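You operate a simulated robot arm through the tools that you are given. There is no shell and no other tool. Be economical: measure what you need, move in short steps, check, and stop when the job is done.

You run a simulated two-armed robot. Do the job below in one go: nothing can be reset, and whatever is moved stays where it is left.

## Task
On the top of the folding table, fold the blue cloth in half, so that it is half as long.

The check looks at the end state, three seconds after you hand in, the way a careful person would. Anything else that was tipped, shoved, dropped, spilled or broken makes it a failure. Flat cloth is picked up by pressing the open fingertips on it (5 to 10 N) and closing them slowly along it; thin cloth reads only 2 to 8 mm in the jaws.

## Robot
Two 7-joint arms with two-finger parallel grippers on one trunk, on a base that drives. Base frame: it is fixed to the floor where the robot stands at the start and does not move with it; the origin is under the middle of the robot, x ahead of it, y to its left, z up. Units: m, rad, N and s.
The left shoulder is at the start at [0.07, 0.163, 1.045], the right one opposite. Places, roughly: top of the folding table [0.5, 0.1, 0.7]. Payload 3.43 kg a hand.
Tool frame (each hand has its own): the origin (TCP) lies between the finger pads and is the grasp point; the fingertips stand 0.034 m ahead of it; z points along the fingers, y is the line along which they close. Largest opening 0.128 m; finger width 0.024, thickness 0.012; the body of the gripper, 0.048 by 0.13 m, starts 0.096 m behind the TCP.
Orientation is told as [roll, pitch, yaw] about the base's x, y, z axes, in that order, counted from this pose: with the fingers straight down and closing along the base's y, the tool's x points along the base's -x, its y along +y and its z along -z.

## Interface
- The arms move only by the tool arm_command. It takes "left_deltas", "right_deltas" or both (then of equal length, played together; a hand with none holds still); each is a list of rows, each a list of 7 numbers: the shift along the tool's x, y, z in units of 20 mm (1.0 is 20 mm), then the turn, a rotation vector about the tool's x, y, z in units of 4 degrees (1.0 is 4 degrees), then the opening, from 0 (shut) to 1 (fully open). In form: [[tx, ty, tz, rx, ry, rz, gripper], ...]. A call has 1 to 12 rows; each row shifts and turns the commanded pose from where the row before left it, along the tool's axes as they then stand. A call with a number of a shift or a turn outside -1 to 1 is refused whole. A row lasts 0.2 s, in which the tool goes at most 0.05 m and 0.15 rad; a call with a longer step from one row to the next is refused whole, and so is a gripper value outside its range. Where a pose cannot be reached the arm comes as near as it can. A force on the tool above 40 N (or 10 N above the force at the start of the call, whichever is more), or a blocked arm, ends the call early, and 0.2 s more pass. The fingers move at their own pace (about 0.153 m/s each) and stop on an object; they squeeze with about 26 N. The grip force told is the motor's: it shows also when the fingers shut on nothing. Time passes only in rows, and 0.2 s behind the last, so rows that do not move let the fingers close. The reply holds the time, the measured pose of the TCP, the force on the tool along the base axes, the opening and the grip force, in the units named above and with some noise, and new pictures: "show" is both (left out), scene, wrist or none (wrist: the cameras of the hands that moved).
- Cameras (640 x 400 px; columns grow to the right, rows downward): "scene" is now at [0.1308, 0.0231, 1.2615]; the picture's right is [0.27, -0.96, -0.00], its down [-0.65, -0.18, -0.74] and it looks along [0.71, 0.20, -0.67] (base axes); focal length 214 px, centre (320, 200). "left" rides on the left gripper at [0.076, 0.011, -0.16] in its tool frame; the picture's right is [-0.15, 0.99, 0.00], its down [-0.88, -0.13, -0.46] and it looks along [-0.45, -0.07, 0.89] (tool axes); focal length 234 px, centre (320, 200). "right" rides on the right gripper at [0.076, -0.011, -0.16] in its tool frame; the picture's right is [0.15, 0.99, 0.00], its down [-0.88, 0.13, -0.46] and it looks along [-0.45, 0.07, 0.89] (tool axes); focal length 234 px, centre (320, 200). There is no depth. A picture from a camera that has moved, and an enlarged one, comes with that camera's place and axes in the base frame and with its lens.
- move_column(by): slides the trunk up (or, below 0, down) by that many m; the arms and the scene camera ride with it, the base frame stays. It gives what a move gives, with no picture.
- roll_base(legs): drives the robot by 1 to 6 legs, each [ahead, left, turn to the left] in m, m and rad, along the robot's own axes; the way and the turn of a leg run together, so that a leg with both is an arc; at most 1.5 m and 3.142 rad a leg. The arms and the cameras ride along, it lands a little off, and it stops where it bumps. It gives what a move gives, and a new picture of the scene camera.
- pan_tilt(pan, tilt): turns the head with the scene camera to pan (to the left, within 1.501 rad either way) and tilt (down, from -0.506 to 1.204), counted from straight ahead of the robot. It gives what a move gives, and a new picture of the scene camera.
- zoom(camera, box): a new picture of the part [left, top, right, bottom] of that camera's present view, enlarged. It takes no simulated time.
- sign_off(): hands the job in; it is judged then, once.

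Go step by step. Nothing tells you exact positions but the pictures and the camera data: compare them with the known pose of the tool, close in by small moves and look again before you grip or let go. The budget is 120 turns and 170 pictures, counting those below and the enlarged ones. Unless the task says otherwise, let go and move clear before handing in, and close with one line.

The tools are called after ">>>" by a JSON object that holds its "method" and its "body". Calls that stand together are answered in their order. arm_command: Moves the arms, as the interface text tells. Its arguments: {"type":"object","properties":{"left_deltas":{"type":"array"},"right_deltas":{"type":"array"},"show":{"type":"string","enum":["both","scene","wrist","none"]}},"required":[]} The other tools are called the same way: move_column (by) slides the trunk up or down; roll_base (legs) drives the base; pan_tilt (pan, tilt) turns the head that bears the scene camera; zoom (camera, box) takes an enlarged picture of a part of a camera's view; sign_off () hands the job in.

At the start:

```text
time: 0.0
left_tool_pos: [0.6895, 0.2451, 0.9268]
left_tool_rot: [0.001, 0.0, 0.001]
left_contact_force: [-0.3, -0.1, 0.1]
left_width: 0.1279
left_grasp_force: 0.1
right_tool_pos: [0.6721, -0.2445, 0.987]
right_tool_rot: [0.0, 0.0, 0.0]
right_contact_force: [-0.9, -0.2, -0.5]
right_width: 0.128
right_grasp_force: 0.1
trunk travel left (down, up): [-0.525, 0.415]
robot x, y, heading: [-0.0017, -0.0005, 0.003]
head pan, tilt: [0.271, 0.735]
```

scene: 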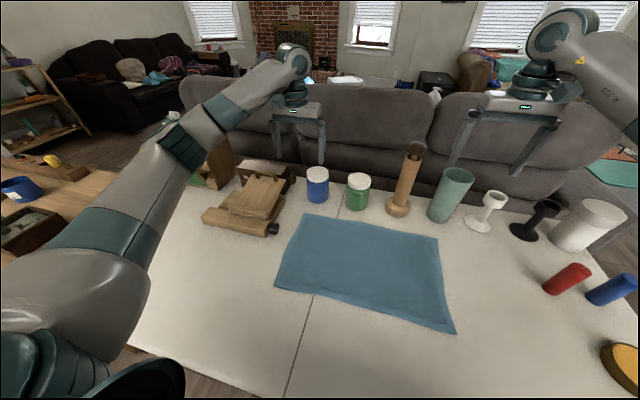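
right: 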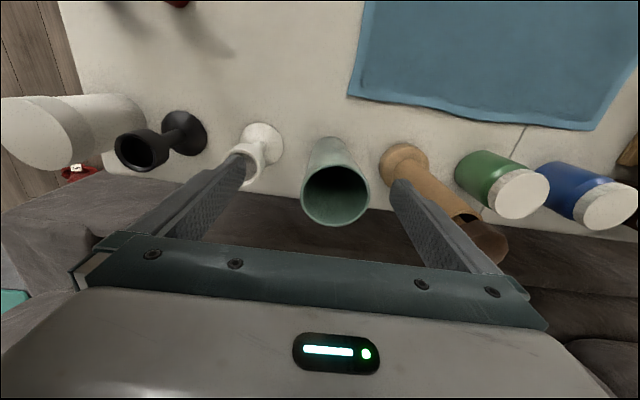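
left: 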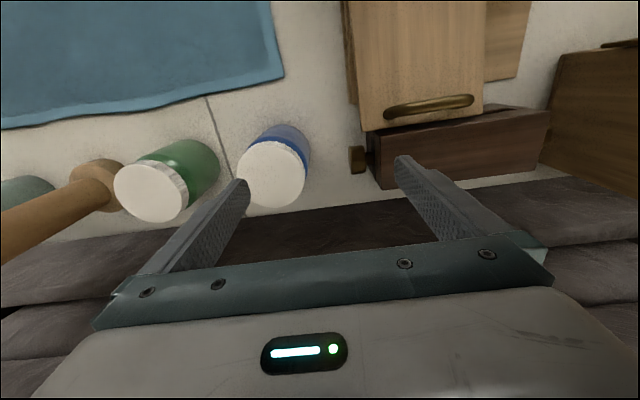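

The cloth lies at about x 0.36–0.65, y −0.23–0.22, so its long side runs along y. I'd like to work from the left end with both hands, so I'll look for floor space there.

>>> {"method": "pan_tilt", "body": {"pan": 1.0, "tilt": 0.9}}

>>> {"method": "pan_tilt", "body": {"pan": 0.0, "tilt": 1.2}}

>>> {"method": "pan_tilt", "body": {"pan": -0.7, "tilt": 0.9}}

```text
time: 1.1
left_tool_pos: [0.6894, 0.2452, 0.9262]
left_tool_rot: [0.001, 0.002, 0.002]
left_contact_force: [0.2, -0.1, 0.0]
left_width: 0.128
left_grasp_force: 0.1
right_tool_pos: [0.6712, -0.2435, 0.9886]
right_tool_rot: [0.0, -0.002, 0.0]
right_contact_force: [-0.2, 0.4, 0.3]
right_width: 0.1279
right_grasp_force: 0.1
trunk travel left (down, up): [-0.525, 0.415]
robot x, y, heading: [-0.0024, -0.0043, 0.0]
head pan, tilt: [1.0, 0.901]
camera scene: at [0.0911, 0.0642, 1.2483], right [0.84, -0.54, 0.0], down [-0.42, -0.66, -0.62], along [0.34, 0.52, -0.78], focal length 214 px, centre (320, 200)
```

scene: 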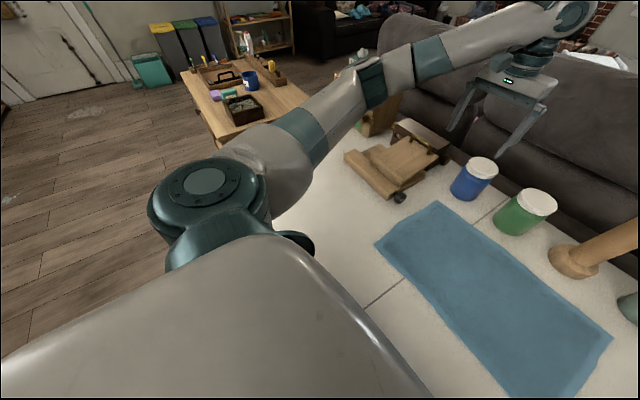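

```text
time: 2.4
left_tool_pos: [0.6904, 0.2455, 0.9257]
left_tool_rot: [0.001, 0.001, -0.001]
left_contact_force: [-0.9, -0.8, 0.1]
left_width: 0.128
left_grasp_force: 0.2
right_tool_pos: [0.6709, -0.2438, 0.9881]
right_tool_rot: [0.001, -0.001, -0.001]
right_contact_force: [-1.2, -0.4, 0.1]
right_width: 0.1278
right_grasp_force: 0.1
trunk travel left (down, up): [-0.525, 0.415]
robot x, y, heading: [-0.0012, -0.0019, -0.003]
head pan, tilt: [0.0, 1.201]
camera scene: at [0.1062, 0.0007, 1.2285], right [0.0, -1.0, 0.0], down [-0.93, 0.0, -0.36], along [0.36, 0.0, -0.93], focal length 214 px, centre (320, 200)
```

scene: 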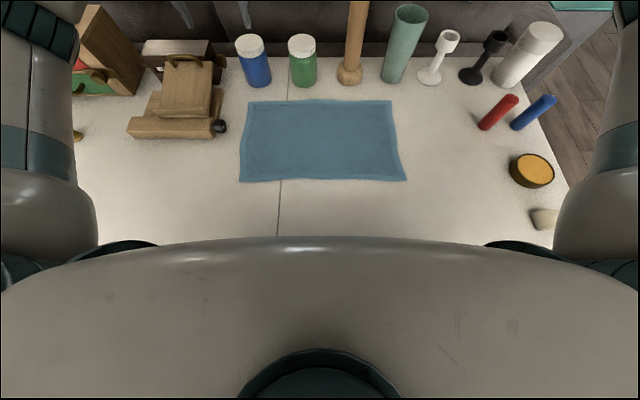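

```text
time: 3.4
left_tool_pos: [0.6903, 0.2446, 0.9258]
left_tool_rot: [0.002, 0.001, 0.001]
left_contact_force: [0.0, 1.2, 0.0]
left_width: 0.1277
left_grasp_force: 0.0
right_tool_pos: [0.6713, -0.2444, 0.9893]
right_tool_rot: [-0.001, 0.0, 0.0]
right_contact_force: [-0.1, -0.6, -0.5]
right_width: 0.1282
right_grasp_force: 0.0
trunk travel left (down, up): [-0.525, 0.415]
robot x, y, heading: [-0.0023, 0.0013, 0.0]
head pan, tilt: [-0.7, 0.901]
camera scene: at [0.1081, -0.0479, 1.2483], right [-0.64, -0.77, 0.0], down [-0.6, 0.5, -0.62], along [0.47, -0.4, -0.78], focal length 214 px, centre (320, 200)
```

scene: 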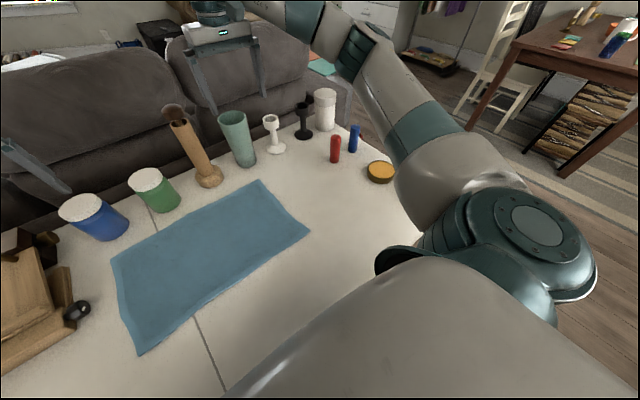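

The table is too wide to work from its end. Instead I'll back off slightly, shift left and turn right about 0.6 rad. Then the right hand can take the near-right corner and the left hand the far-right corner without crossing, and I can strafe the base to carry the edge over. First I raise the trunk to clear the tall items.

>>> {"method": "move_column", "body": {"by": 0.15}}

>>> {"method": "roll_base", "body": {"legs": [[-0.08, 0, 0], [0, 0.15, 0], [0, 0, -0.6]]}}

>>> {"method": "pan_tilt", "body": {"pan": 0.25, "tilt": 0.95}}

```text
time: 5.2
left_tool_pos: [0.6909, 0.2449, 1.0763]
left_tool_rot: [-0.001, 0.0, 0.001]
left_contact_force: [0.0, 0.2, -0.6]
left_width: 0.1281
left_grasp_force: 0.1
right_tool_pos: [0.672, -0.2441, 1.1378]
right_tool_rot: [0.001, 0.0, 0.001]
right_contact_force: [-0.8, -0.1, -0.1]
right_width: 0.128
right_grasp_force: 0.0
trunk travel left (down, up): [-0.675, 0.265]
robot x, y, heading: [0.0003, 0.0, 0.001]
head pan, tilt: [-0.7, 0.901]
```

```text
time: 8.9
left_tool_pos: [0.6271, -0.0398, 1.0755]
left_tool_rot: [0.0, 0.0, -0.603]
left_contact_force: [0.1, 0.2, 0.8]
left_width: 0.1279
left_grasp_force: 0.1
right_tool_pos: [0.3363, -0.4312, 1.1401]
right_tool_rot: [-0.001, 0.0, -0.602]
right_contact_force: [0.1, -0.3, -0.3]
right_width: 0.1277
right_grasp_force: 0.1
trunk travel left (down, up): [-0.675, 0.265]
robot x, y, heading: [-0.0792, 0.1495, -0.603]
head pan, tilt: [-0.7, 0.901]
camera scene: at [-0.0181, 0.0492, 1.3983], right [-0.96, -0.27, 0.0], down [-0.21, 0.76, -0.62], along [0.16, -0.6, -0.78], focal length 214 px, centre (320, 200)
```

scene: 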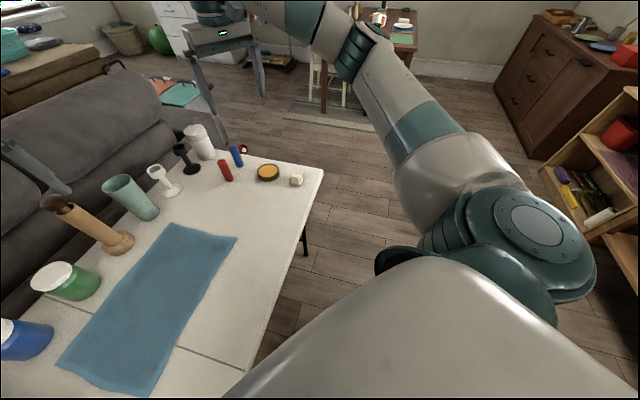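

```text
time: 10.1
left_tool_pos: [0.6287, -0.0395, 1.0764]
left_tool_rot: [-0.002, 0.001, -0.602]
left_contact_force: [0.7, 0.0, -0.2]
left_width: 0.1282
left_grasp_force: 0.1
right_tool_pos: [0.3358, -0.4319, 1.1388]
right_tool_rot: [-0.001, 0.0, -0.602]
right_contact_force: [0.4, 0.9, 0.4]
right_width: 0.128
right_grasp_force: 0.1
trunk travel left (down, up): [-0.675, 0.265]
robot x, y, heading: [-0.0801, 0.1533, -0.599]
head pan, tilt: [0.25, 0.949]
camera scene: at [0.0301, 0.0969, 1.3947], right [-0.35, -0.94, 0.0], down [-0.76, 0.28, -0.58], along [0.55, -0.2, -0.81], focal length 214 px, centre (320, 200)
```

scene: 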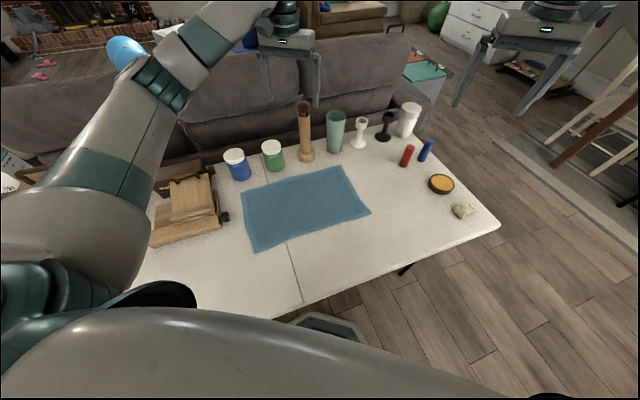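

The base is placed as planned, and the right-edge corners come out near (0.655, −0.237) and (0.375, −0.237). Now I turn both hands so the fingers close along x, parallel to that edge.

>>> {"method": "arm_command", "body": {"left_deltas": [[0, 0, 0, 0, 0, 1, 0.6], [0, 0, 0, 0, 0, 1, 0.3], [0, 0, 0, 0, 0, 1, 0.25], [0, 0, 0, 0, 0, 1, 0.25], [0, 0, 0, 0, 0, 1, 0.25], [0, 0, 0, 0, 0, 1, 0.25], [0, 0, 0, 0, 0, 1, 0.25], [0, 0, 0, 0, 0, 1, 0.25], [0, 0, 0, 0, 0, 1, 0.25], [0, 0, 0, 0, 0, 1, 0.25], [0, 0, 0, 0, 0, 1, 0.25], [0, 0, 0, 0, 0, 1, 0.25]], "right_deltas": [[0, 0, 0, 0, 0, 1, 0.6], [0, 0, 0, 0, 0, 1, 0.3], [0, 0, 0, 0, 0, 1, 0.25], [0, 0, 0, 0, 0, 1, 0.25], [0, 0, 0, 0, 0, 1, 0.25], [0, 0, 0, 0, 0, 1, 0.25], [0, 0, 0, 0, 0, 1, 0.25], [0, 0, 0, 0, 0, 1, 0.25], [0, 0, 0, 0, 0, 1, 0.25], [0, 0, 0, 0, 0, 1, 0.25], [0, 0, 0, 0, 0, 1, 0.25], [0, 0, 0, 0, 0, 1, 0.25]], "show": "none"}}

>>> {"method": "arm_command", "body": {"left_deltas": [[0, 0, 0, 0, 0, 1, 0.25], [0, 0, 0, 0, 0, 0.87, 0.25], [0, 0, 0, 0, 0, 0, 0.25]], "right_deltas": [[0, 0, 0, 0, 0, 1, 0.25], [0, 0, 0, 0, 0, 0.87, 0.25], [0, 0, 0, 0, 0, 0, 0.25]], "show": "none"}}

>>> {"method": "arm_command", "body": {"left_deltas": [[-1, 0, 0, 0, 0, 0, 0.25], [-1, 0, 0, 0, 0, 0, 0.25], [-1, 0, 0, 0, 0, 0, 0.25], [-1, 0, 0, 0, 0, 0, 0.25], [-1, 0, 0, 0, 0, 0, 0.25], [-1, 0, 0, 0, 0, 0, 0.25], [-1, 0, 0, 0, 0, 0, 0.25], [-1, -0.6, 0, 0, 0, 0, 0.25], [-1, 0, 0, 0, 0, 0, 0.25], [-0.3, 0, 0, 0, 0, 0, 0.25], [0, 0, 0, 0, 0, 0, 0.25]], "right_deltas": [[1, 0.35, 0.7, 0, 0, 0, 0.25], [1, 0.35, 0.7, 0, 0, 0, 0.25], [1, 0.35, 0.7, 0, 0, 0, 0.25], [1, 0.35, 0.7, 0, 0, 0, 0.25], [1, 0.35, 0.7, 0, 0, 0, 0.25], [1, 0.35, 0.7, 0, 0, 0, 0.25], [1, 0.35, 0.7, 0, 0, 0, 0.25], [1, 0.35, 0.7, 0, 0, 0, 0.25], [1, 0.35, 0.7, 0, 0, 0, 0.25], [1, 0.35, 0.7, 0, 0, 0, 0.25], [0.25, 0, 0, 0, 0, 0, 0.25]]}}

```text
time: 12.7
left_tool_pos: [0.6281, -0.0412, 1.076]
left_tool_rot: [0.0, -0.002, -1.439]
left_contact_force: [0.5, -0.5, -0.1]
left_width: 0.032
left_grasp_force: 0.0
right_tool_pos: [0.3352, -0.432, 1.1386]
right_tool_rot: [0.0, 0.0, -1.439]
right_contact_force: [-0.6, -0.3, 0.3]
right_width: 0.0319
right_grasp_force: 0.2
trunk travel left (down, up): [-0.675, 0.265]
robot x, y, heading: [-0.0778, 0.1531, -0.597]
head pan, tilt: [0.25, 0.949]
```

```text
time: 13.5
left_tool_pos: [0.6278, -0.0397, 1.0767]
left_tool_rot: [0.0, -0.001, -1.572]
left_contact_force: [0.4, 1.0, -0.8]
left_width: 0.032
left_grasp_force: 0.1
right_tool_pos: [0.3345, -0.4313, 1.139]
right_tool_rot: [-0.001, 0.002, -1.57]
right_contact_force: [0.1, 0.7, -0.5]
right_width: 0.0322
right_grasp_force: 0.1
trunk travel left (down, up): [-0.675, 0.265]
robot x, y, heading: [-0.078, 0.1516, -0.599]
head pan, tilt: [0.25, 0.949]
```

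```text
time: 15.9
left_tool_pos: [0.615, -0.2254, 1.0753]
left_tool_rot: [-0.002, 0.0, -1.572]
left_contact_force: [0.6, 0.3, 0.5]
left_width: 0.0318
left_grasp_force: 0.1
right_tool_pos: [0.4055, -0.2282, 0.9989]
right_tool_rot: [-0.002, -0.001, -1.571]
right_contact_force: [-0.5, 0.1, 0.0]
right_width: 0.0319
right_grasp_force: 0.0
trunk travel left (down, up): [-0.675, 0.265]
robot x, y, heading: [-0.0797, 0.1534, -0.599]
head pan, tilt: [0.25, 0.949]
camera scene: at [0.0299, 0.097, 1.3947], right [-0.35, -0.94, 0.0], down [-0.76, 0.28, -0.58], along [0.55, -0.2, -0.81], focal length 214 px, centre (320, 200)
camera right: at [0.3941, -0.1511, 1.1587], right [0.99, 0.15, 0.0], down [0.13, -0.88, 0.46], along [0.07, -0.45, -0.89], focal length 234 px, centre (320, 200)
camera left: at [0.6273, -0.1485, 1.2355], right [0.99, -0.15, 0.0], down [-0.13, -0.88, 0.46], along [-0.07, -0.45, -0.89], focal length 234 px, centre (320, 200)
```

scene: 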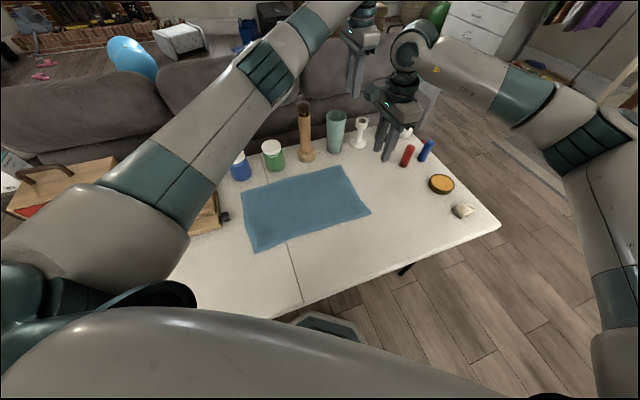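
right: 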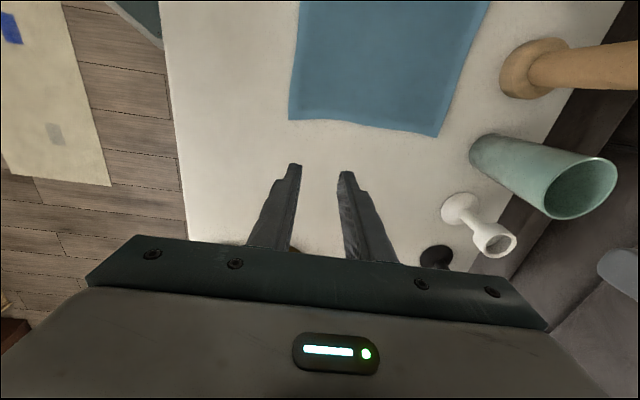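
left: 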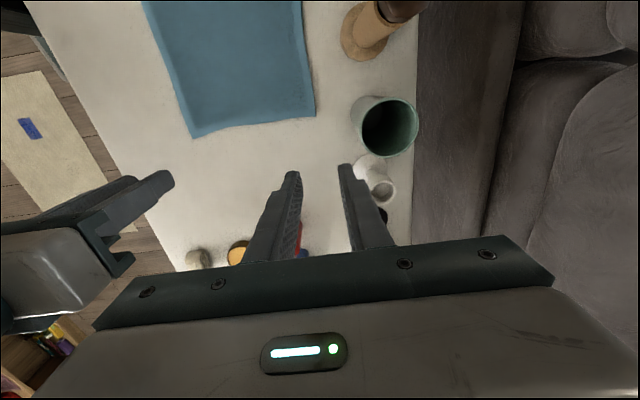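

Triangulating with the wrist cameras puts the table top at z ≈ 0.745, higher than told. With that height the edge corners are about B (0.607, −0.212) and C (0.352, −0.215). I'll lower both hands to just above the grasp points and look again.

>>> {"method": "arm_command", "body": {"left_deltas": [[0.5, -0.95, 0, 0, 0, 0, 0.25], [0.5, -0.9, 0, 0, 0, 0, 0.25], [0, 0, 1, 0, 0, 0, 0.25], [0, 0, 1, 0, 0, 0, 0.25], [0, 0, 1, 0, 0, 0, 0.25], [0, 0, 1, 0, 0, 0, 0.25], [0, 0, 1, 0, 0, 0, 0.25], [0, 0, 1, 0, 0, 0, 0.25], [0, 0, 1, 0, 0, 0, 0.25], [0, 0, 1, 0, 0, 0, 0.25], [0, 0, 1, 0, 0, 0, 0.25], [0, 0, 1, 0, 0, 0, 0.25]], "right_deltas": [[0.5, -0.6, 0, 0, 0, 0, 0.25], [0.6, -0.68, 0, 0, 0, 0, 0.25], [0, 0, 1, 0, 0, 0, 0.25], [0, 0, 1, 0, 0, 0, 0.25], [0, 0, 1, 0, 0, 0, 0.25], [0, 0, 1, 0, 0, 0, 0.25], [0, 0, 1, 0, 0, 0, 0.25], [0, 0, 1, 0, 0, 0, 0.25], [0, 0, 0, 0, 0, 0, 0.25], [0, 0, 0, 0, 0, 0, 0.25], [0, 0, 0, 0, 0, 0, 0.25], [0, 0, 0, 0, 0, 0, 0.25]]}}

```text
time: 18.5
left_tool_pos: [0.5789, -0.2054, 0.8767]
left_tool_rot: [0.0, -0.001, -1.569]
left_contact_force: [0.4, 0.1, 0.1]
left_width: 0.0319
left_grasp_force: 0.0
right_tool_pos: [0.3796, -0.2034, 0.8799]
right_tool_rot: [0.001, 0.0, -1.57]
right_contact_force: [0.2, 0.1, 0.4]
right_width: 0.0321
right_grasp_force: 0.0
trunk travel left (down, up): [-0.675, 0.265]
robot x, y, heading: [-0.0777, 0.1472, -0.602]
head pan, tilt: [0.25, 0.949]
camera scene: at [0.0305, 0.0969, 1.3947], right [-0.35, -0.94, 0.0], down [-0.76, 0.28, -0.58], along [0.55, -0.2, -0.81], focal length 214 px, centre (320, 200)
camera right: at [0.3684, -0.1269, 1.0378], right [0.99, 0.15, 0.0], down [0.13, -0.88, 0.46], along [0.07, -0.45, -0.89], focal length 234 px, centre (320, 200)
camera left: at [0.5908, -0.1288, 1.0367], right [0.99, -0.15, 0.0], down [-0.13, -0.88, 0.46], along [-0.07, -0.45, -0.89], focal length 234 px, centre (320, 200)
```

scene: 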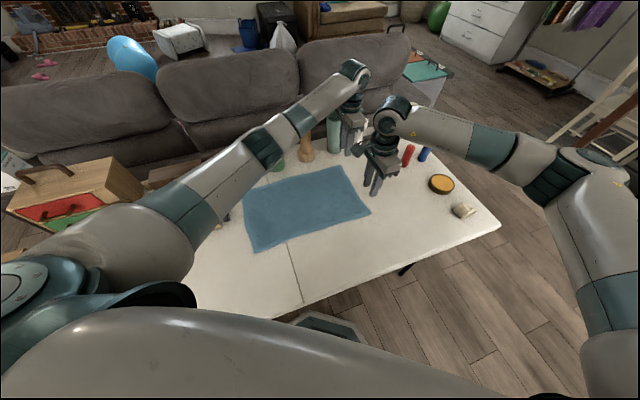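
right: 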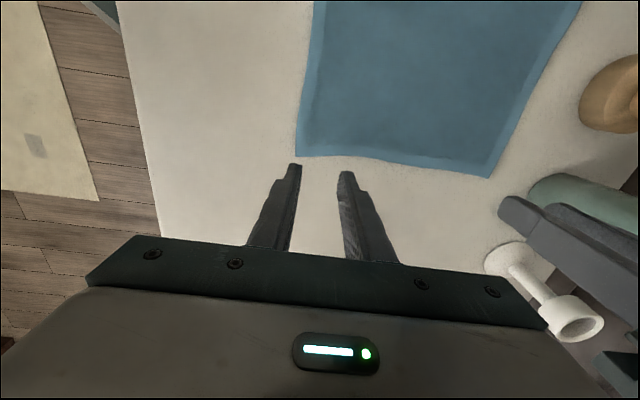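
left: 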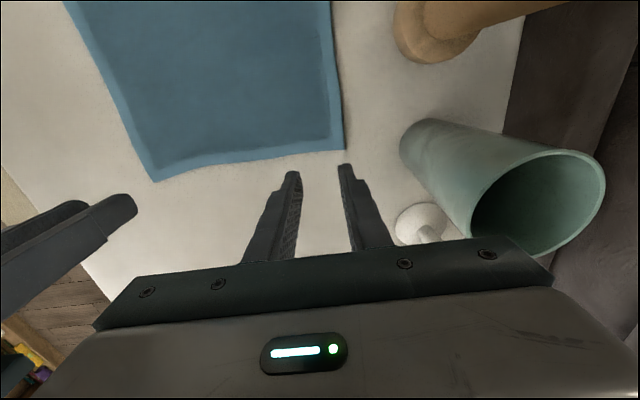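

The two views agree: the surface is at z ≈ 0.746 and both hands are over the edge. I'll descend to a few mm above the cloth.

>>> {"method": "arm_command", "body": {"left_deltas": [[0.2, 0, 0.9, 0, 0, 0, 0.25], [0, 0, 0.9, 0, 0, 0, 0.25], [0, 0, 0.9, 0, 0, 0, 0.25], [0, 0, 0.8, 0, 0, 0, 0.25], [0, 0, 0.6, 0, 0, 0, 0.25], [0, 0, 0.3, 0, 0, 0, 0.25], [0, 0, 0, 0, 0, 0, 0.25]], "right_deltas": [[0, 0, 1, 0, 0, 0, 0.25], [0, 0, 0.95, 0, 0, 0, 0.25], [0, 0, 0.9, 0, 0, 0, 0.25], [0, 0, 0.8, 0, 0, 0, 0.25], [0, 0, 0.6, 0, 0, 0, 0.25], [0, 0, 0.3, 0, 0, 0, 0.25], [0, 0, 0, 0, 0, 0, 0.25]], "show": "wrist"}}

```text
time: 20.1
left_tool_pos: [0.5791, -0.2016, 0.7884]
left_tool_rot: [0.0, 0.0, -1.571]
left_contact_force: [-0.3, 1.0, 0.0]
left_width: 0.0317
left_grasp_force: 0.0
right_tool_pos: [0.3797, -0.2053, 0.7865]
right_tool_rot: [-0.001, -0.001, -1.568]
right_contact_force: [-0.2, -0.4, -0.7]
right_width: 0.0322
right_grasp_force: 0.0
trunk travel left (down, up): [-0.675, 0.265]
robot x, y, heading: [-0.0809, 0.1489, -0.602]
head pan, tilt: [0.25, 0.949]
camera right: at [0.3684, -0.1288, 0.9463], right [0.99, 0.15, 0.0], down [0.13, -0.88, 0.46], along [0.07, -0.45, -0.89], focal length 234 px, centre (320, 200)
camera left: at [0.5911, -0.125, 0.9482], right [0.99, -0.15, 0.0], down [-0.13, -0.88, 0.46], along [-0.07, -0.45, -0.89], focal length 234 px, centre (320, 200)
```

right: 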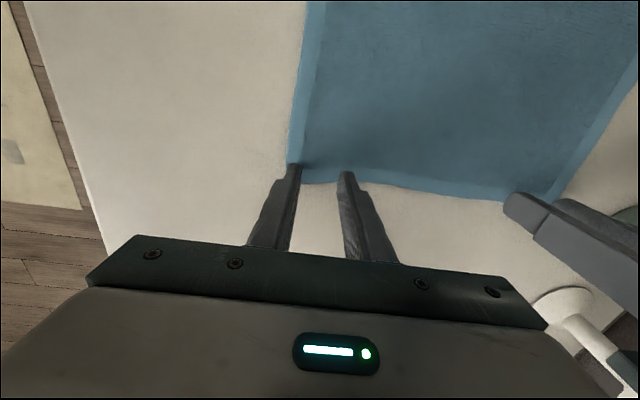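
left: 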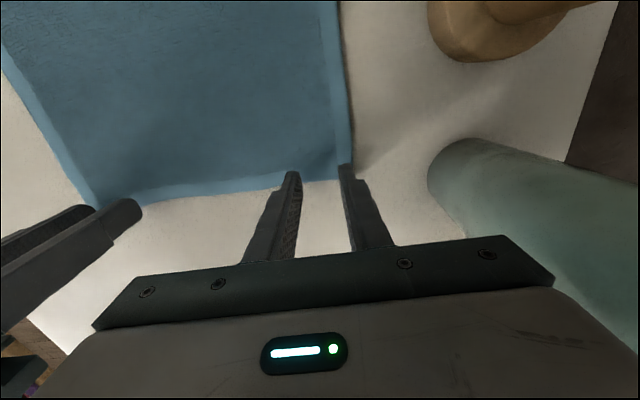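

The fingertips are about 8 mm above the cloth and slightly tight to the corners. I'll nudge them inward, then press down gently.

>>> {"method": "arm_command", "body": {"left_deltas": [[0.2, -0.6, 0, 0, 0, 0, 0.25], [0, 0, 0.2, 0, 0, 0, 0.25], [0, 0, 0.1, 0, 0, 0, 0.25], [0, 0, 0, 0, 0, 0, 0.25]], "right_deltas": [[0.2, 0.6, 0, 0, 0, 0, 0.25], [0, 0, 0.2, 0, 0, 0, 0.25], [0, 0, 0, 0, 0, 0, 0.25], [0, 0, 0, 0, 0, 0, 0.25]], "show": "none"}}

>>> {"method": "arm_command", "body": {"left_deltas": [[0, 0, 0.1, 0, 0, 0, 0.25], [0, 0, 0, 0, 0, 0, 0.25]], "right_deltas": [[0, 0, 0.1, 0, 0, 0, 0.25], [0, 0, 0, 0, 0, 0, 0.25]], "show": "none"}}

```text
time: 21.1
left_tool_pos: [0.5668, -0.1959, 0.7823]
left_tool_rot: [-0.001, 0.0, -1.57]
left_contact_force: [0.2, 0.5, 0.9]
left_width: 0.0318
left_grasp_force: 0.1
right_tool_pos: [0.3915, -0.2009, 0.7824]
right_tool_rot: [-0.001, 0.0, -1.569]
right_contact_force: [-0.2, -0.2, -0.5]
right_width: 0.0319
right_grasp_force: 0.0
trunk travel left (down, up): [-0.675, 0.265]
robot x, y, heading: [-0.0783, 0.1486, -0.602]
head pan, tilt: [0.25, 0.949]
```

```text
time: 21.7
left_tool_pos: [0.5673, -0.1974, 0.78]
left_tool_rot: [0.001, 0.0, -1.571]
left_contact_force: [0.1, 0.2, -0.7]
left_width: 0.0322
left_grasp_force: 0.0
right_tool_pos: [0.3915, -0.1995, 0.7813]
right_tool_rot: [0.001, 0.001, -1.569]
right_contact_force: [0.0, 0.4, 0.4]
right_width: 0.032
right_grasp_force: 0.0
trunk travel left (down, up): [-0.675, 0.265]
robot x, y, heading: [-0.0786, 0.1497, -0.604]
head pan, tilt: [0.25, 0.949]
```

No contact yet, so I keep going down in small steps.

>>> {"method": "arm_command", "body": {"left_deltas": [[0, 0, 0.1, 0, 0, 0, 0.25], [0, 0, 0, 0, 0, 0, 0.25]], "right_deltas": [[0, 0, 0.1, 0, 0, 0, 0.25], [0, 0, 0, 0, 0, 0, 0.25]], "show": "none"}}

>>> {"method": "arm_command", "body": {"left_deltas": [[0, 0, 0.1, 0, 0, 0, 0.25], [0, 0, 0, 0, 0, 0, 0.25]], "right_deltas": [[0, 0, 0.1, 0, 0, 0, 0.25], [0, 0, 0, 0, 0, 0, 0.25]], "show": "none"}}

```text
time: 22.3
left_tool_pos: [0.5681, -0.1976, 0.7776]
left_tool_rot: [0.0, 0.002, -1.57]
left_contact_force: [0.2, -0.3, 2.0]
left_width: 0.0317
left_grasp_force: 0.0
right_tool_pos: [0.3924, -0.2012, 0.7801]
right_tool_rot: [0.0, 0.001, -1.57]
right_contact_force: [0.4, 0.3, 0.6]
right_width: 0.0321
right_grasp_force: 0.0
trunk travel left (down, up): [-0.675, 0.265]
robot x, y, heading: [-0.0789, 0.1493, -0.603]
head pan, tilt: [0.25, 0.949]
```

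```text
time: 22.9
left_tool_pos: [0.5667, -0.1965, 0.7784]
left_tool_rot: [0.002, 0.001, -1.571]
left_contact_force: [1.4, 0.0, 7.2]
left_width: 0.0319
left_grasp_force: 0.0
right_tool_pos: [0.3919, -0.2002, 0.7773]
right_tool_rot: [0.002, 0.001, -1.568]
right_contact_force: [1.3, -0.7, 3.0]
right_width: 0.0319
right_grasp_force: 0.1
trunk travel left (down, up): [-0.675, 0.265]
robot x, y, heading: [-0.0787, 0.1488, -0.6]
head pan, tilt: [0.25, 0.949]
```

Both hands are now in contact (7 N and 3 N). I'll press the right a touch more and close both slowly.

>>> {"method": "arm_command", "body": {"left_deltas": [[0, 0, 0, 0, 0, 0, 0.25], [0, 0, 0, 0, 0, 0, 0.22], [0, 0, 0, 0, 0, 0, 0.19], [0, 0, 0, 0, 0, 0, 0.16], [0, 0, 0, 0, 0, 0, 0.13], [0, 0, 0, 0, 0, 0, 0.1], [0, 0, 0, 0, 0, 0, 0.07], [0, 0, 0, 0, 0, 0, 0.04], [0, 0, 0, 0, 0, 0, 0.02], [0, 0, 0, 0, 0, 0, 0], [0, 0, 0, 0, 0, 0, 0], [0, 0, 0, 0, 0, 0, 0]], "right_deltas": [[0, 0, 0.1, 0, 0, 0, 0.25], [0, 0, 0, 0, 0, 0, 0.22], [0, 0, 0, 0, 0, 0, 0.19], [0, 0, 0, 0, 0, 0, 0.16], [0, 0, 0, 0, 0, 0, 0.13], [0, 0, 0, 0, 0, 0, 0.1], [0, 0, 0, 0, 0, 0, 0.07], [0, 0, 0, 0, 0, 0, 0.04], [0, 0, 0, 0, 0, 0, 0.02], [0, 0, 0, 0, 0, 0, 0], [0, 0, 0, 0, 0, 0, 0], [0, 0, 0, 0, 0, 0, 0]], "show": "wrist"}}

```text
time: 25.5
left_tool_pos: [0.5651, -0.1972, 0.7775]
left_tool_rot: [-0.001, -0.001, -1.57]
left_contact_force: [-15.6, -0.8, 3.9]
left_width: 0.0041
left_grasp_force: 26.1
right_tool_pos: [0.3914, -0.1994, 0.7759]
right_tool_rot: [0.004, 0.0, -1.568]
right_contact_force: [14.8, 0.3, 21.8]
right_width: 0.0042
right_grasp_force: 26.2
trunk travel left (down, up): [-0.675, 0.265]
robot x, y, heading: [-0.0803, 0.1474, -0.602]
head pan, tilt: [0.25, 0.949]
camera right: at [0.3794, -0.123, 0.9359], right [0.99, 0.15, 0.0], down [0.13, -0.88, 0.46], along [0.07, -0.45, -0.89], focal length 234 px, centre (320, 200)
camera left: at [0.5766, -0.1204, 0.938], right [0.99, -0.15, 0.0], down [-0.13, -0.88, 0.46], along [-0.07, -0.45, -0.89], focal length 234 px, centre (320, 200)
```

right: 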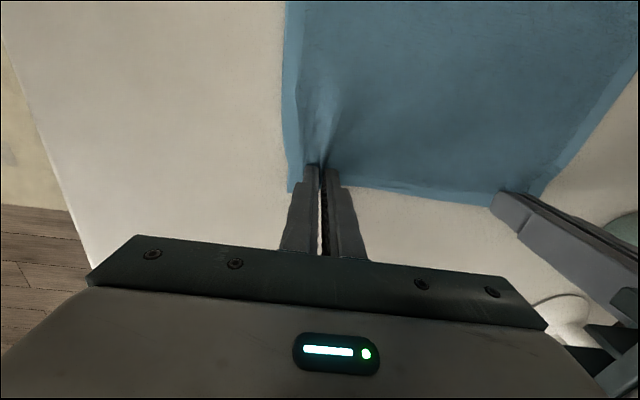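
left: 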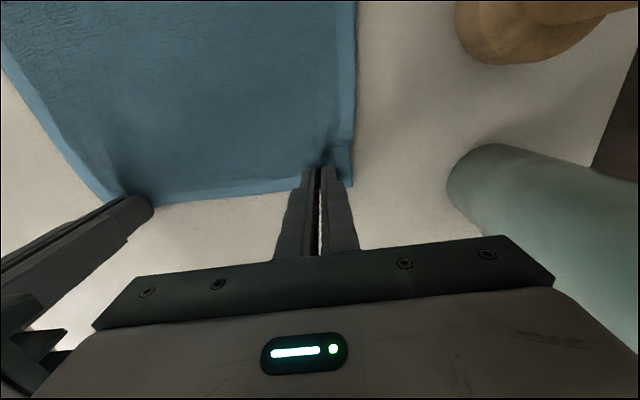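

Both hands hold the cloth (4 mm in the jaws). I'll ease the tension between them, then lift while moving +y.

>>> {"method": "arm_command", "body": {"left_deltas": [[0, -0.2, -0.3, 0, 0, 0, 0], [0.1, -0.1, -0.5, 0, 0, 0, 0], [0.3, 0, -0.5, 0, 0, 0, 0], [0.4, 0, -0.5, 0, 0, 0, 0], [0.4, 0, -0.5, 0, 0, 0, 0], [0.4, 0, -0.5, 0, 0, 0, 0], [0.4, 0, -0.5, 0, 0, 0, 0], [0.4, 0, -0.5, 0, 0, 0, 0], [0.4, 0, -0.5, 0, 0, 0, 0], [0.4, 0, -0.5, 0, 0, 0, 0], [0.4, 0, -0.5, 0, 0, 0, 0], [0.4, 0, -0.5, 0, 0, 0, 0]], "right_deltas": [[0, 0.2, -0.3, 0, 0, 0, 0], [0.1, 0.1, -0.5, 0, 0, 0, 0], [0.3, 0, -0.5, 0, 0, 0, 0], [0.4, 0, -0.5, 0, 0, 0, 0], [0.4, 0, -0.5, 0, 0, 0, 0], [0.4, 0, -0.5, 0, 0, 0, 0], [0.4, 0, -0.5, 0, 0, 0, 0], [0.4, 0, -0.5, 0, 0, 0, 0], [0.4, 0, -0.5, 0, 0, 0, 0], [0.4, 0, -0.5, 0, 0, 0, 0], [0.4, 0, -0.5, 0, 0, 0, 0], [0.4, 0, -0.5, 0, 0, 0, 0]], "show": "both"}}

```text
time: 28.1
left_tool_pos: [0.5619, -0.1152, 0.893]
left_tool_rot: [0.001, 0.001, -1.568]
left_contact_force: [-1.3, 0.4, 0.6]
left_width: 0.0035
left_grasp_force: 26.0
right_tool_pos: [0.3975, -0.1197, 0.8906]
right_tool_rot: [0.001, 0.001, -1.571]
right_contact_force: [0.9, 0.3, 0.7]
right_width: 0.004
right_grasp_force: 25.8
trunk travel left (down, up): [-0.675, 0.265]
robot x, y, heading: [-0.0804, 0.1485, -0.6]
head pan, tilt: [0.25, 0.949]
camera scene: at [0.0302, 0.098, 1.3947], right [-0.35, -0.94, 0.0], down [-0.76, 0.28, -0.58], along [0.55, -0.2, -0.81], focal length 214 px, centre (320, 200)
camera right: at [0.3859, -0.0434, 1.0498], right [0.99, 0.15, 0.0], down [0.13, -0.88, 0.46], along [0.07, -0.45, -0.89], focal length 234 px, centre (320, 200)
camera left: at [0.5732, -0.0393, 1.0533], right [0.99, -0.15, 0.0], down [-0.13, -0.88, 0.46], along [-0.07, -0.45, -0.89], focal length 234 px, centre (320, 200)
```

scene: 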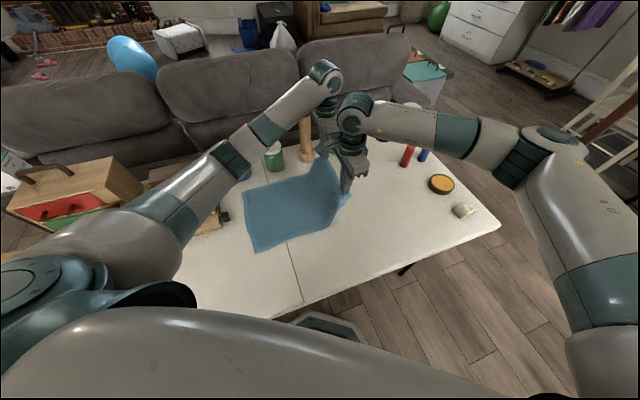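
right: 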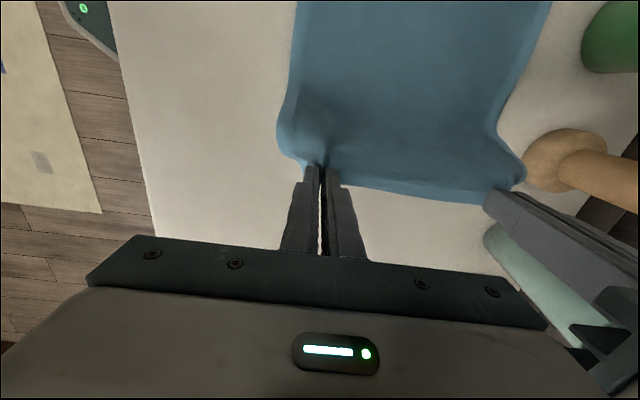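
left: 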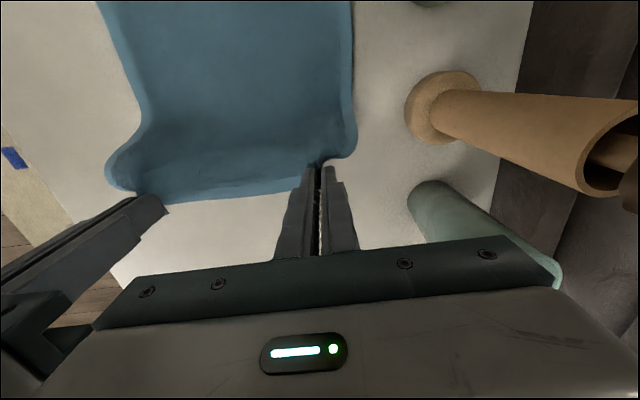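

The edge is lifted cleanly. Now I strafe the base +y by 0.20 m (along the world axis) to carry the edge over.

>>> {"method": "roll_base", "body": {"legs": [[-0.113, 0.165, 0]]}}

```text
time: 29.7
left_tool_pos: [0.5603, 0.0848, 0.8935]
left_tool_rot: [0.002, 0.0, -1.571]
left_contact_force: [-1.5, 1.0, -0.6]
left_width: 0.0037
left_grasp_force: 25.9
right_tool_pos: [0.396, 0.0799, 0.8902]
right_tool_rot: [0.0, -0.001, -1.57]
right_contact_force: [1.6, -0.3, 0.5]
right_width: 0.004
right_grasp_force: 25.8
trunk travel left (down, up): [-0.675, 0.265]
robot x, y, heading: [-0.083, 0.3492, -0.6]
head pan, tilt: [0.25, 0.949]
camera scene: at [0.03, 0.2974, 1.3947], right [-0.35, -0.94, 0.0], down [-0.76, 0.28, -0.58], along [0.55, -0.2, -0.81], focal length 214 px, centre (320, 200)
```

scene: 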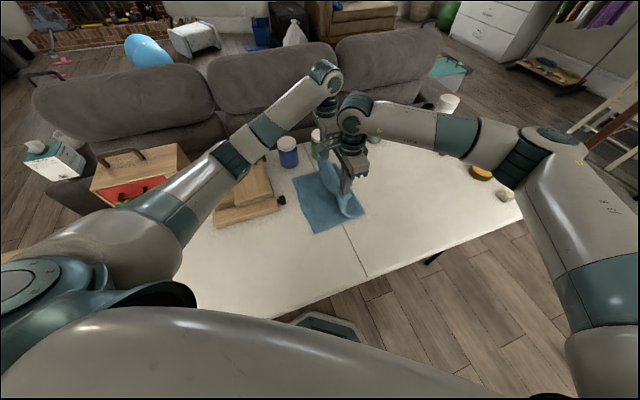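

The bottom layer's left edge is still at y ≈ 0.20. I'll lower the hands a little, then strafe another 0.09 m.

>>> {"method": "arm_command", "body": {"left_deltas": [[0, 0, 0.5, 0, 0, 0, 0], [0, 0, 0.5, 0, 0, 0, 0], [0, 0, 0.5, 0, 0, 0, 0]], "right_deltas": [[0, 0, 0.5, 0, 0, 0, 0], [0, 0, 0.5, 0, 0, 0, 0], [0, 0, 0.5, 0, 0, 0, 0]], "show": "none"}}

>>> {"method": "roll_base", "body": {"legs": [[-0.051, 0.0742, 0]]}}

>>> {"method": "arm_command", "body": {"left_deltas": [[0, 0, 0, 0, 0, 0, 0]], "right_deltas": [[0, 0, 0, 0, 0, 0, 0]], "show": "wrist"}}

```text
time: 30.5
left_tool_pos: [0.5609, 0.0833, 0.8627]
left_tool_rot: [0.0, 0.0, -1.572]
left_contact_force: [-0.5, 1.3, -0.7]
left_width: 0.0038
left_grasp_force: 26.0
right_tool_pos: [0.3985, 0.0795, 0.8601]
right_tool_rot: [0.0, -0.001, -1.569]
right_contact_force: [0.9, 1.1, 0.4]
right_width: 0.0037
right_grasp_force: 26.1
trunk travel left (down, up): [-0.675, 0.265]
robot x, y, heading: [-0.0811, 0.3529, -0.599]
head pan, tilt: [0.25, 0.949]
```

```text
time: 31.6
left_tool_pos: [0.5603, 0.1714, 0.8622]
left_tool_rot: [0.001, -0.001, -1.574]
left_contact_force: [-1.1, 0.1, -0.6]
left_width: 0.0037
left_grasp_force: 26.4
right_tool_pos: [0.397, 0.1688, 0.8593]
right_tool_rot: [0.0, 0.001, -1.572]
right_contact_force: [1.2, 0.7, 0.4]
right_width: 0.0039
right_grasp_force: 26.0
trunk travel left (down, up): [-0.675, 0.265]
robot x, y, heading: [-0.0788, 0.4412, -0.602]
head pan, tilt: [0.25, 0.949]
camera scene: at [0.031, 0.3874, 1.3947], right [-0.35, -0.94, 0.0], down [-0.76, 0.28, -0.58], along [0.55, -0.2, -0.81], focal length 214 px, centre (320, 200)
```

scene: 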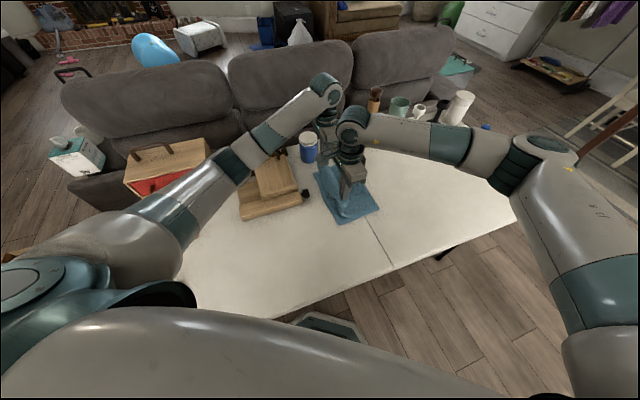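

```text
time: 32.0
left_tool_pos: [0.562, 0.1702, 0.8625]
left_tool_rot: [-0.002, 0.002, -1.574]
left_contact_force: [-0.8, -0.6, 0.5]
left_width: 0.0035
left_grasp_force: 26.5
right_tool_pos: [0.3973, 0.1687, 0.86]
right_tool_rot: [-0.001, 0.001, -1.57]
right_contact_force: [0.7, -0.4, 0.0]
right_width: 0.0038
right_grasp_force: 26.3
trunk travel left (down, up): [-0.675, 0.265]
robot x, y, heading: [-0.0755, 0.4381, -0.6]
head pan, tilt: [0.25, 0.949]
camera right: at [0.3867, 0.2434, 1.0195], right [0.99, 0.14, 0.0], down [0.13, -0.88, 0.46], along [0.07, -0.45, -0.89], focal length 234 px, centre (320, 200)
camera left: at [0.5733, 0.2465, 1.0219], right [0.99, -0.15, 0.0], down [-0.13, -0.88, 0.46], along [-0.07, -0.45, -0.89], focal length 234 px, centre (320, 200)
```

right: 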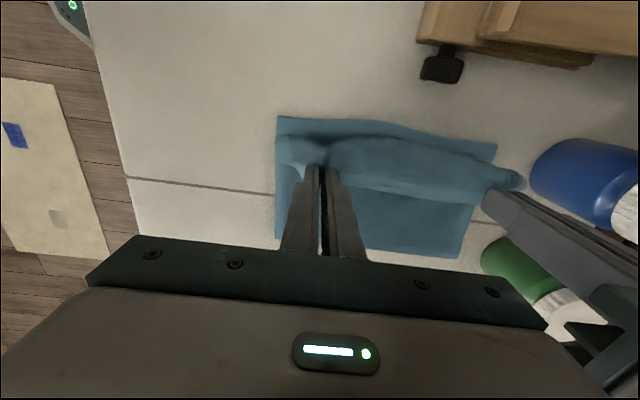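
left: 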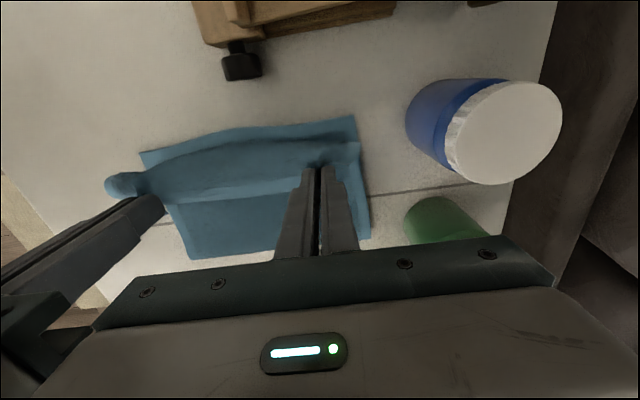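

The cloth leaves the jaws toward +y and curls back under, so laying it now could leave a small flap on top. I'll tilt both hands (bodies toward +y) so the edge points the right way, and check.

>>> {"method": "arm_command", "body": {"left_deltas": [[0, 0, -0.3, 0, -1, 0, 0], [0, 0, 0, 0, -1, 0, 0], [0, 0, 0, 0, -1, 0, 0], [0, 0, 0, 0, -1, 0, 0], [0, 0, 0, 0, -1, 0, 0], [0, 0, 0, 0, -1, 0, 0], [0, 0, 0, 0, -1, 0, 0], [0, 0, 0, 0, -1, 0, 0], [0, 0, 0, 0, -1, 0, 0], [0, 0, 0, 0, 0, 0, 0]], "right_deltas": [[0, 0, -0.3, 0, -1, 0, 0], [0, 0, 0, 0, -1, 0, 0], [0, 0, 0, 0, -1, 0, 0], [0, 0, 0, 0, -1, 0, 0], [0, 0, 0, 0, -1, 0, 0], [0, 0, 0, 0, -1, 0, 0], [0, 0, 0, 0, -1, 0, 0], [0, 0, 0, 0, -1, 0, 0], [0, 0, 0, 0, -1, 0, 0], [0, 0, 0, 0, 0, 0, 0]], "show": "both"}}

```text
time: 34.2
left_tool_pos: [0.5602, 0.1702, 0.8681]
left_tool_rot: [0.001, -0.628, -1.571]
left_contact_force: [-1.4, -1.1, 0.0]
left_width: 0.0036
left_grasp_force: 25.5
right_tool_pos: [0.3973, 0.1677, 0.8664]
right_tool_rot: [0.001, -0.631, -1.574]
right_contact_force: [0.2, -0.8, -0.2]
right_width: 0.004
right_grasp_force: 25.7
trunk travel left (down, up): [-0.675, 0.265]
robot x, y, heading: [-0.0839, 0.4378, -0.602]
head pan, tilt: [0.25, 0.949]
camera scene: at [0.0308, 0.386, 1.3947], right [-0.35, -0.94, 0.0], down [-0.76, 0.28, -0.58], along [0.55, -0.2, -0.81], focal length 214 px, centre (320, 200)
camera right: at [0.3869, 0.3231, 0.9507], right [0.99, 0.12, -0.09], down [0.13, -0.44, 0.89], along [0.06, -0.89, -0.45], focal length 234 px, centre (320, 200)
camera left: at [0.5732, 0.3266, 0.9533], right [0.99, -0.12, 0.09], down [-0.13, -0.44, 0.89], along [-0.07, -0.89, -0.45], focal length 234 px, centre (320, 200)
```

scene: 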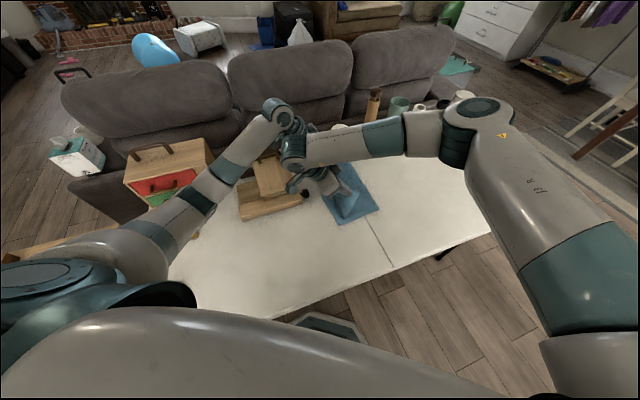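
right: 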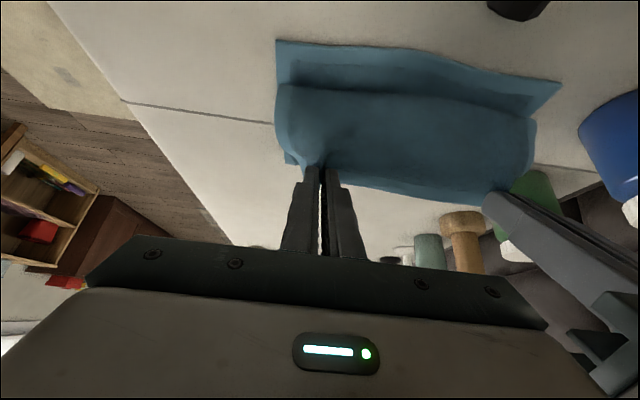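
left: 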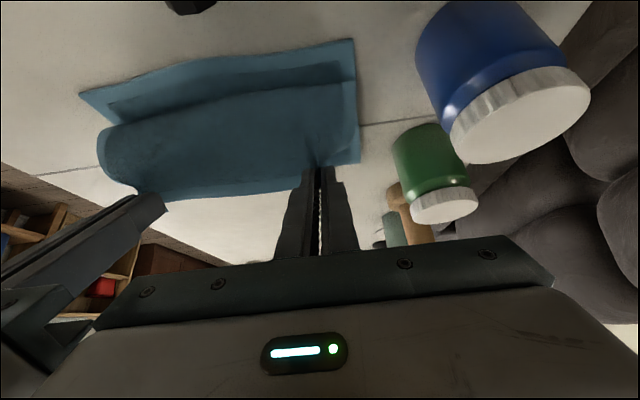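

The tilt works: the sheet now hangs from the edge. I'll move +y 0.04 m at this height to take out the slack.

>>> {"method": "arm_command", "body": {"left_deltas": [[0.405, 0, -0.294, 0, 0, 0, 0], [0.405, 0, -0.294, 0, 0, 0, 0], [0.405, 0, -0.294, 0, 0, 0, 0], [0.405, 0, -0.294, 0, 0, 0, 0], [0, 0, 0, 0, 0, 0, 0]], "right_deltas": [[0.405, 0, -0.294, 0, 0, 0, 0], [0.405, 0, -0.294, 0, 0, 0, 0], [0.405, 0, -0.294, 0, 0, 0, 0], [0.405, 0, -0.294, 0, 0, 0, 0], [0, 0, 0, 0, 0, 0, 0]], "show": "wrist"}}

>>> {"method": "zoom", "body": {"camera": "scene", "box": [240, 100, 440, 240]}}

```text
time: 35.4
left_tool_pos: [0.5612, 0.2108, 0.8666]
left_tool_rot: [0.001, -0.629, -1.571]
left_contact_force: [-1.4, 0.2, -0.5]
left_width: 0.0034
left_grasp_force: 26.5
right_tool_pos: [0.3968, 0.2078, 0.8666]
right_tool_rot: [0.0, -0.63, -1.572]
right_contact_force: [0.5, -0.3, 0.4]
right_width: 0.0038
right_grasp_force: 26.0
trunk travel left (down, up): [-0.675, 0.265]
robot x, y, heading: [-0.077, 0.4451, -0.606]
head pan, tilt: [0.25, 0.949]
camera right: at [0.3863, 0.3637, 0.9511], right [0.99, 0.12, -0.09], down [0.13, -0.44, 0.89], along [0.06, -0.89, -0.46], focal length 234 px, centre (320, 200)
camera left: at [0.5733, 0.3661, 0.9524], right [0.99, -0.12, 0.09], down [-0.13, -0.44, 0.89], along [-0.07, -0.89, -0.46], focal length 234 px, centre (320, 200)
```

right: 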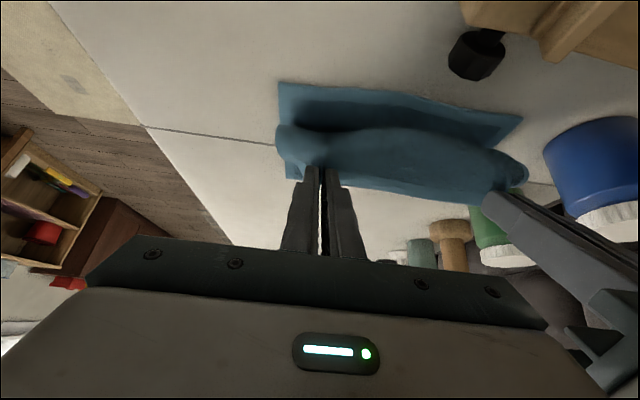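
left: 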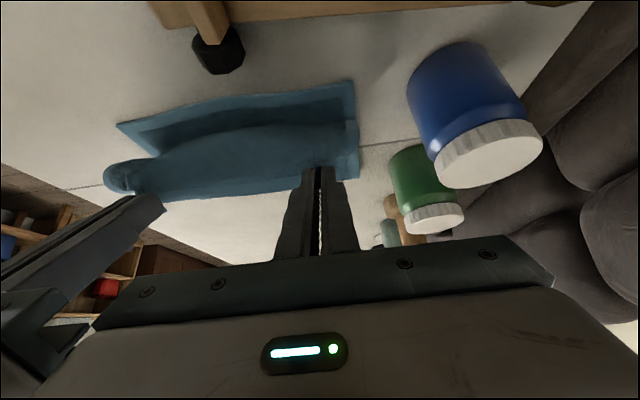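

```text
2.86 times, centred on (340, 170) of scene
camera zoom: at [0.0309, 0.3861, 1.3947], right [-0.35, -0.94, 0.0], down [-0.76, 0.28, -0.58], along [0.55, -0.2, -0.81], focal length 613 px, centre (263, 286)
```

zoom: 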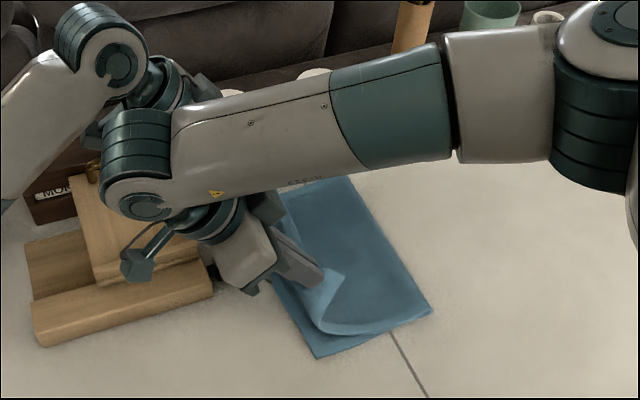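

The zoom shows the fold line at y ≈ 0.035 instead of about 0, because I carried the edge too low and left slack. I'll raise the hands and strafe back to lay that part down again, then redo the swing on a proper arc.

>>> {"method": "arm_command", "body": {"left_deltas": [[-0.29, 0, -0.4, 0, 0, 0, 0], [-0.29, 0, -0.4, 0, 0, 0, 0], [-0.29, 0, -0.4, 0, 0, 0, 0], [-0.29, 0, -0.4, 0, 0, 0, 0], [-0.29, 0, -0.4, 0, 0, 0, 0], [-0.29, 0, -0.4, 0, 0, 0, 0]], "right_deltas": [[-0.29, 0, -0.4, 0, 0, 0, 0], [-0.29, 0, -0.4, 0, 0, 0, 0], [-0.29, 0, -0.4, 0, 0, 0, 0], [-0.29, 0, -0.4, 0, 0, 0, 0], [-0.29, 0, -0.4, 0, 0, 0, 0], [-0.29, 0, -0.4, 0, 0, 0, 0]], "show": "none"}}

>>> {"method": "roll_base", "body": {"legs": [[0.147, -0.2142, 0]]}}

>>> {"method": "zoom", "body": {"camera": "right", "box": [0, 0, 640, 400]}}

```text
time: 36.8
left_tool_pos: [0.5626, 0.2114, 0.9277]
left_tool_rot: [-0.002, -0.628, -1.573]
left_contact_force: [-2.1, -0.1, -1.1]
left_width: 0.0035
left_grasp_force: 26.2
right_tool_pos: [0.3975, 0.2098, 0.9258]
right_tool_rot: [0.001, -0.628, -1.573]
right_contact_force: [1.7, -0.8, 0.2]
right_width: 0.004
right_grasp_force: 26.1
trunk travel left (down, up): [-0.675, 0.265]
robot x, y, heading: [-0.075, 0.4403, -0.598]
head pan, tilt: [0.25, 0.949]
```

```text
time: 38.7
left_tool_pos: [0.5579, -0.0502, 0.928]
left_tool_rot: [0.001, -0.629, -1.576]
left_contact_force: [-2.0, -0.1, 0.1]
left_width: 0.0034
left_grasp_force: 25.5
right_tool_pos: [0.3947, -0.0525, 0.9275]
right_tool_rot: [-0.001, -0.628, -1.574]
right_contact_force: [2.3, -0.5, -0.3]
right_width: 0.0039
right_grasp_force: 25.6
trunk travel left (down, up): [-0.675, 0.265]
robot x, y, heading: [-0.0805, 0.1827, -0.612]
head pan, tilt: [0.25, 0.949]
camera scene: at [0.0279, 0.1266, 1.3947], right [-0.35, -0.94, 0.0], down [-0.76, 0.29, -0.58], along [0.54, -0.2, -0.81], focal length 214 px, centre (320, 200)
```

scene: 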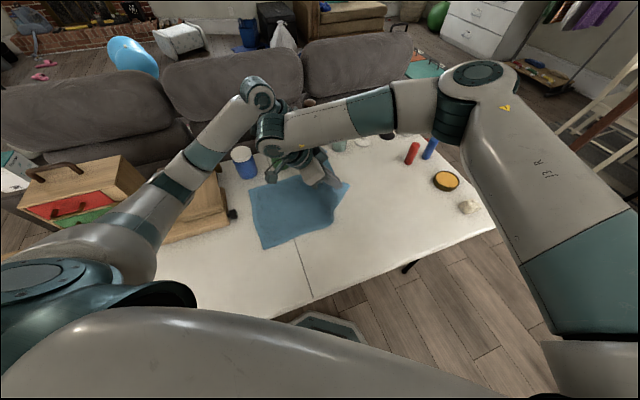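

```text
1.00 times, centred on (320, 200) of right
camera zoom: at [0.3839, 0.1035, 1.0102], right [0.99, 0.11, -0.09], down [0.13, -0.45, 0.89], along [0.06, -0.89, -0.46], focal length 234 px, centre (320, 200)
```

zoom: 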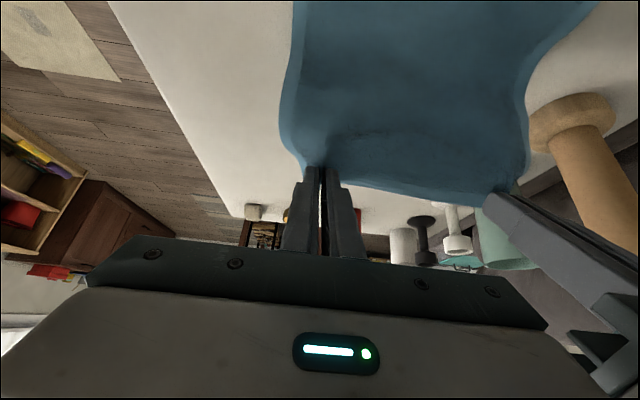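

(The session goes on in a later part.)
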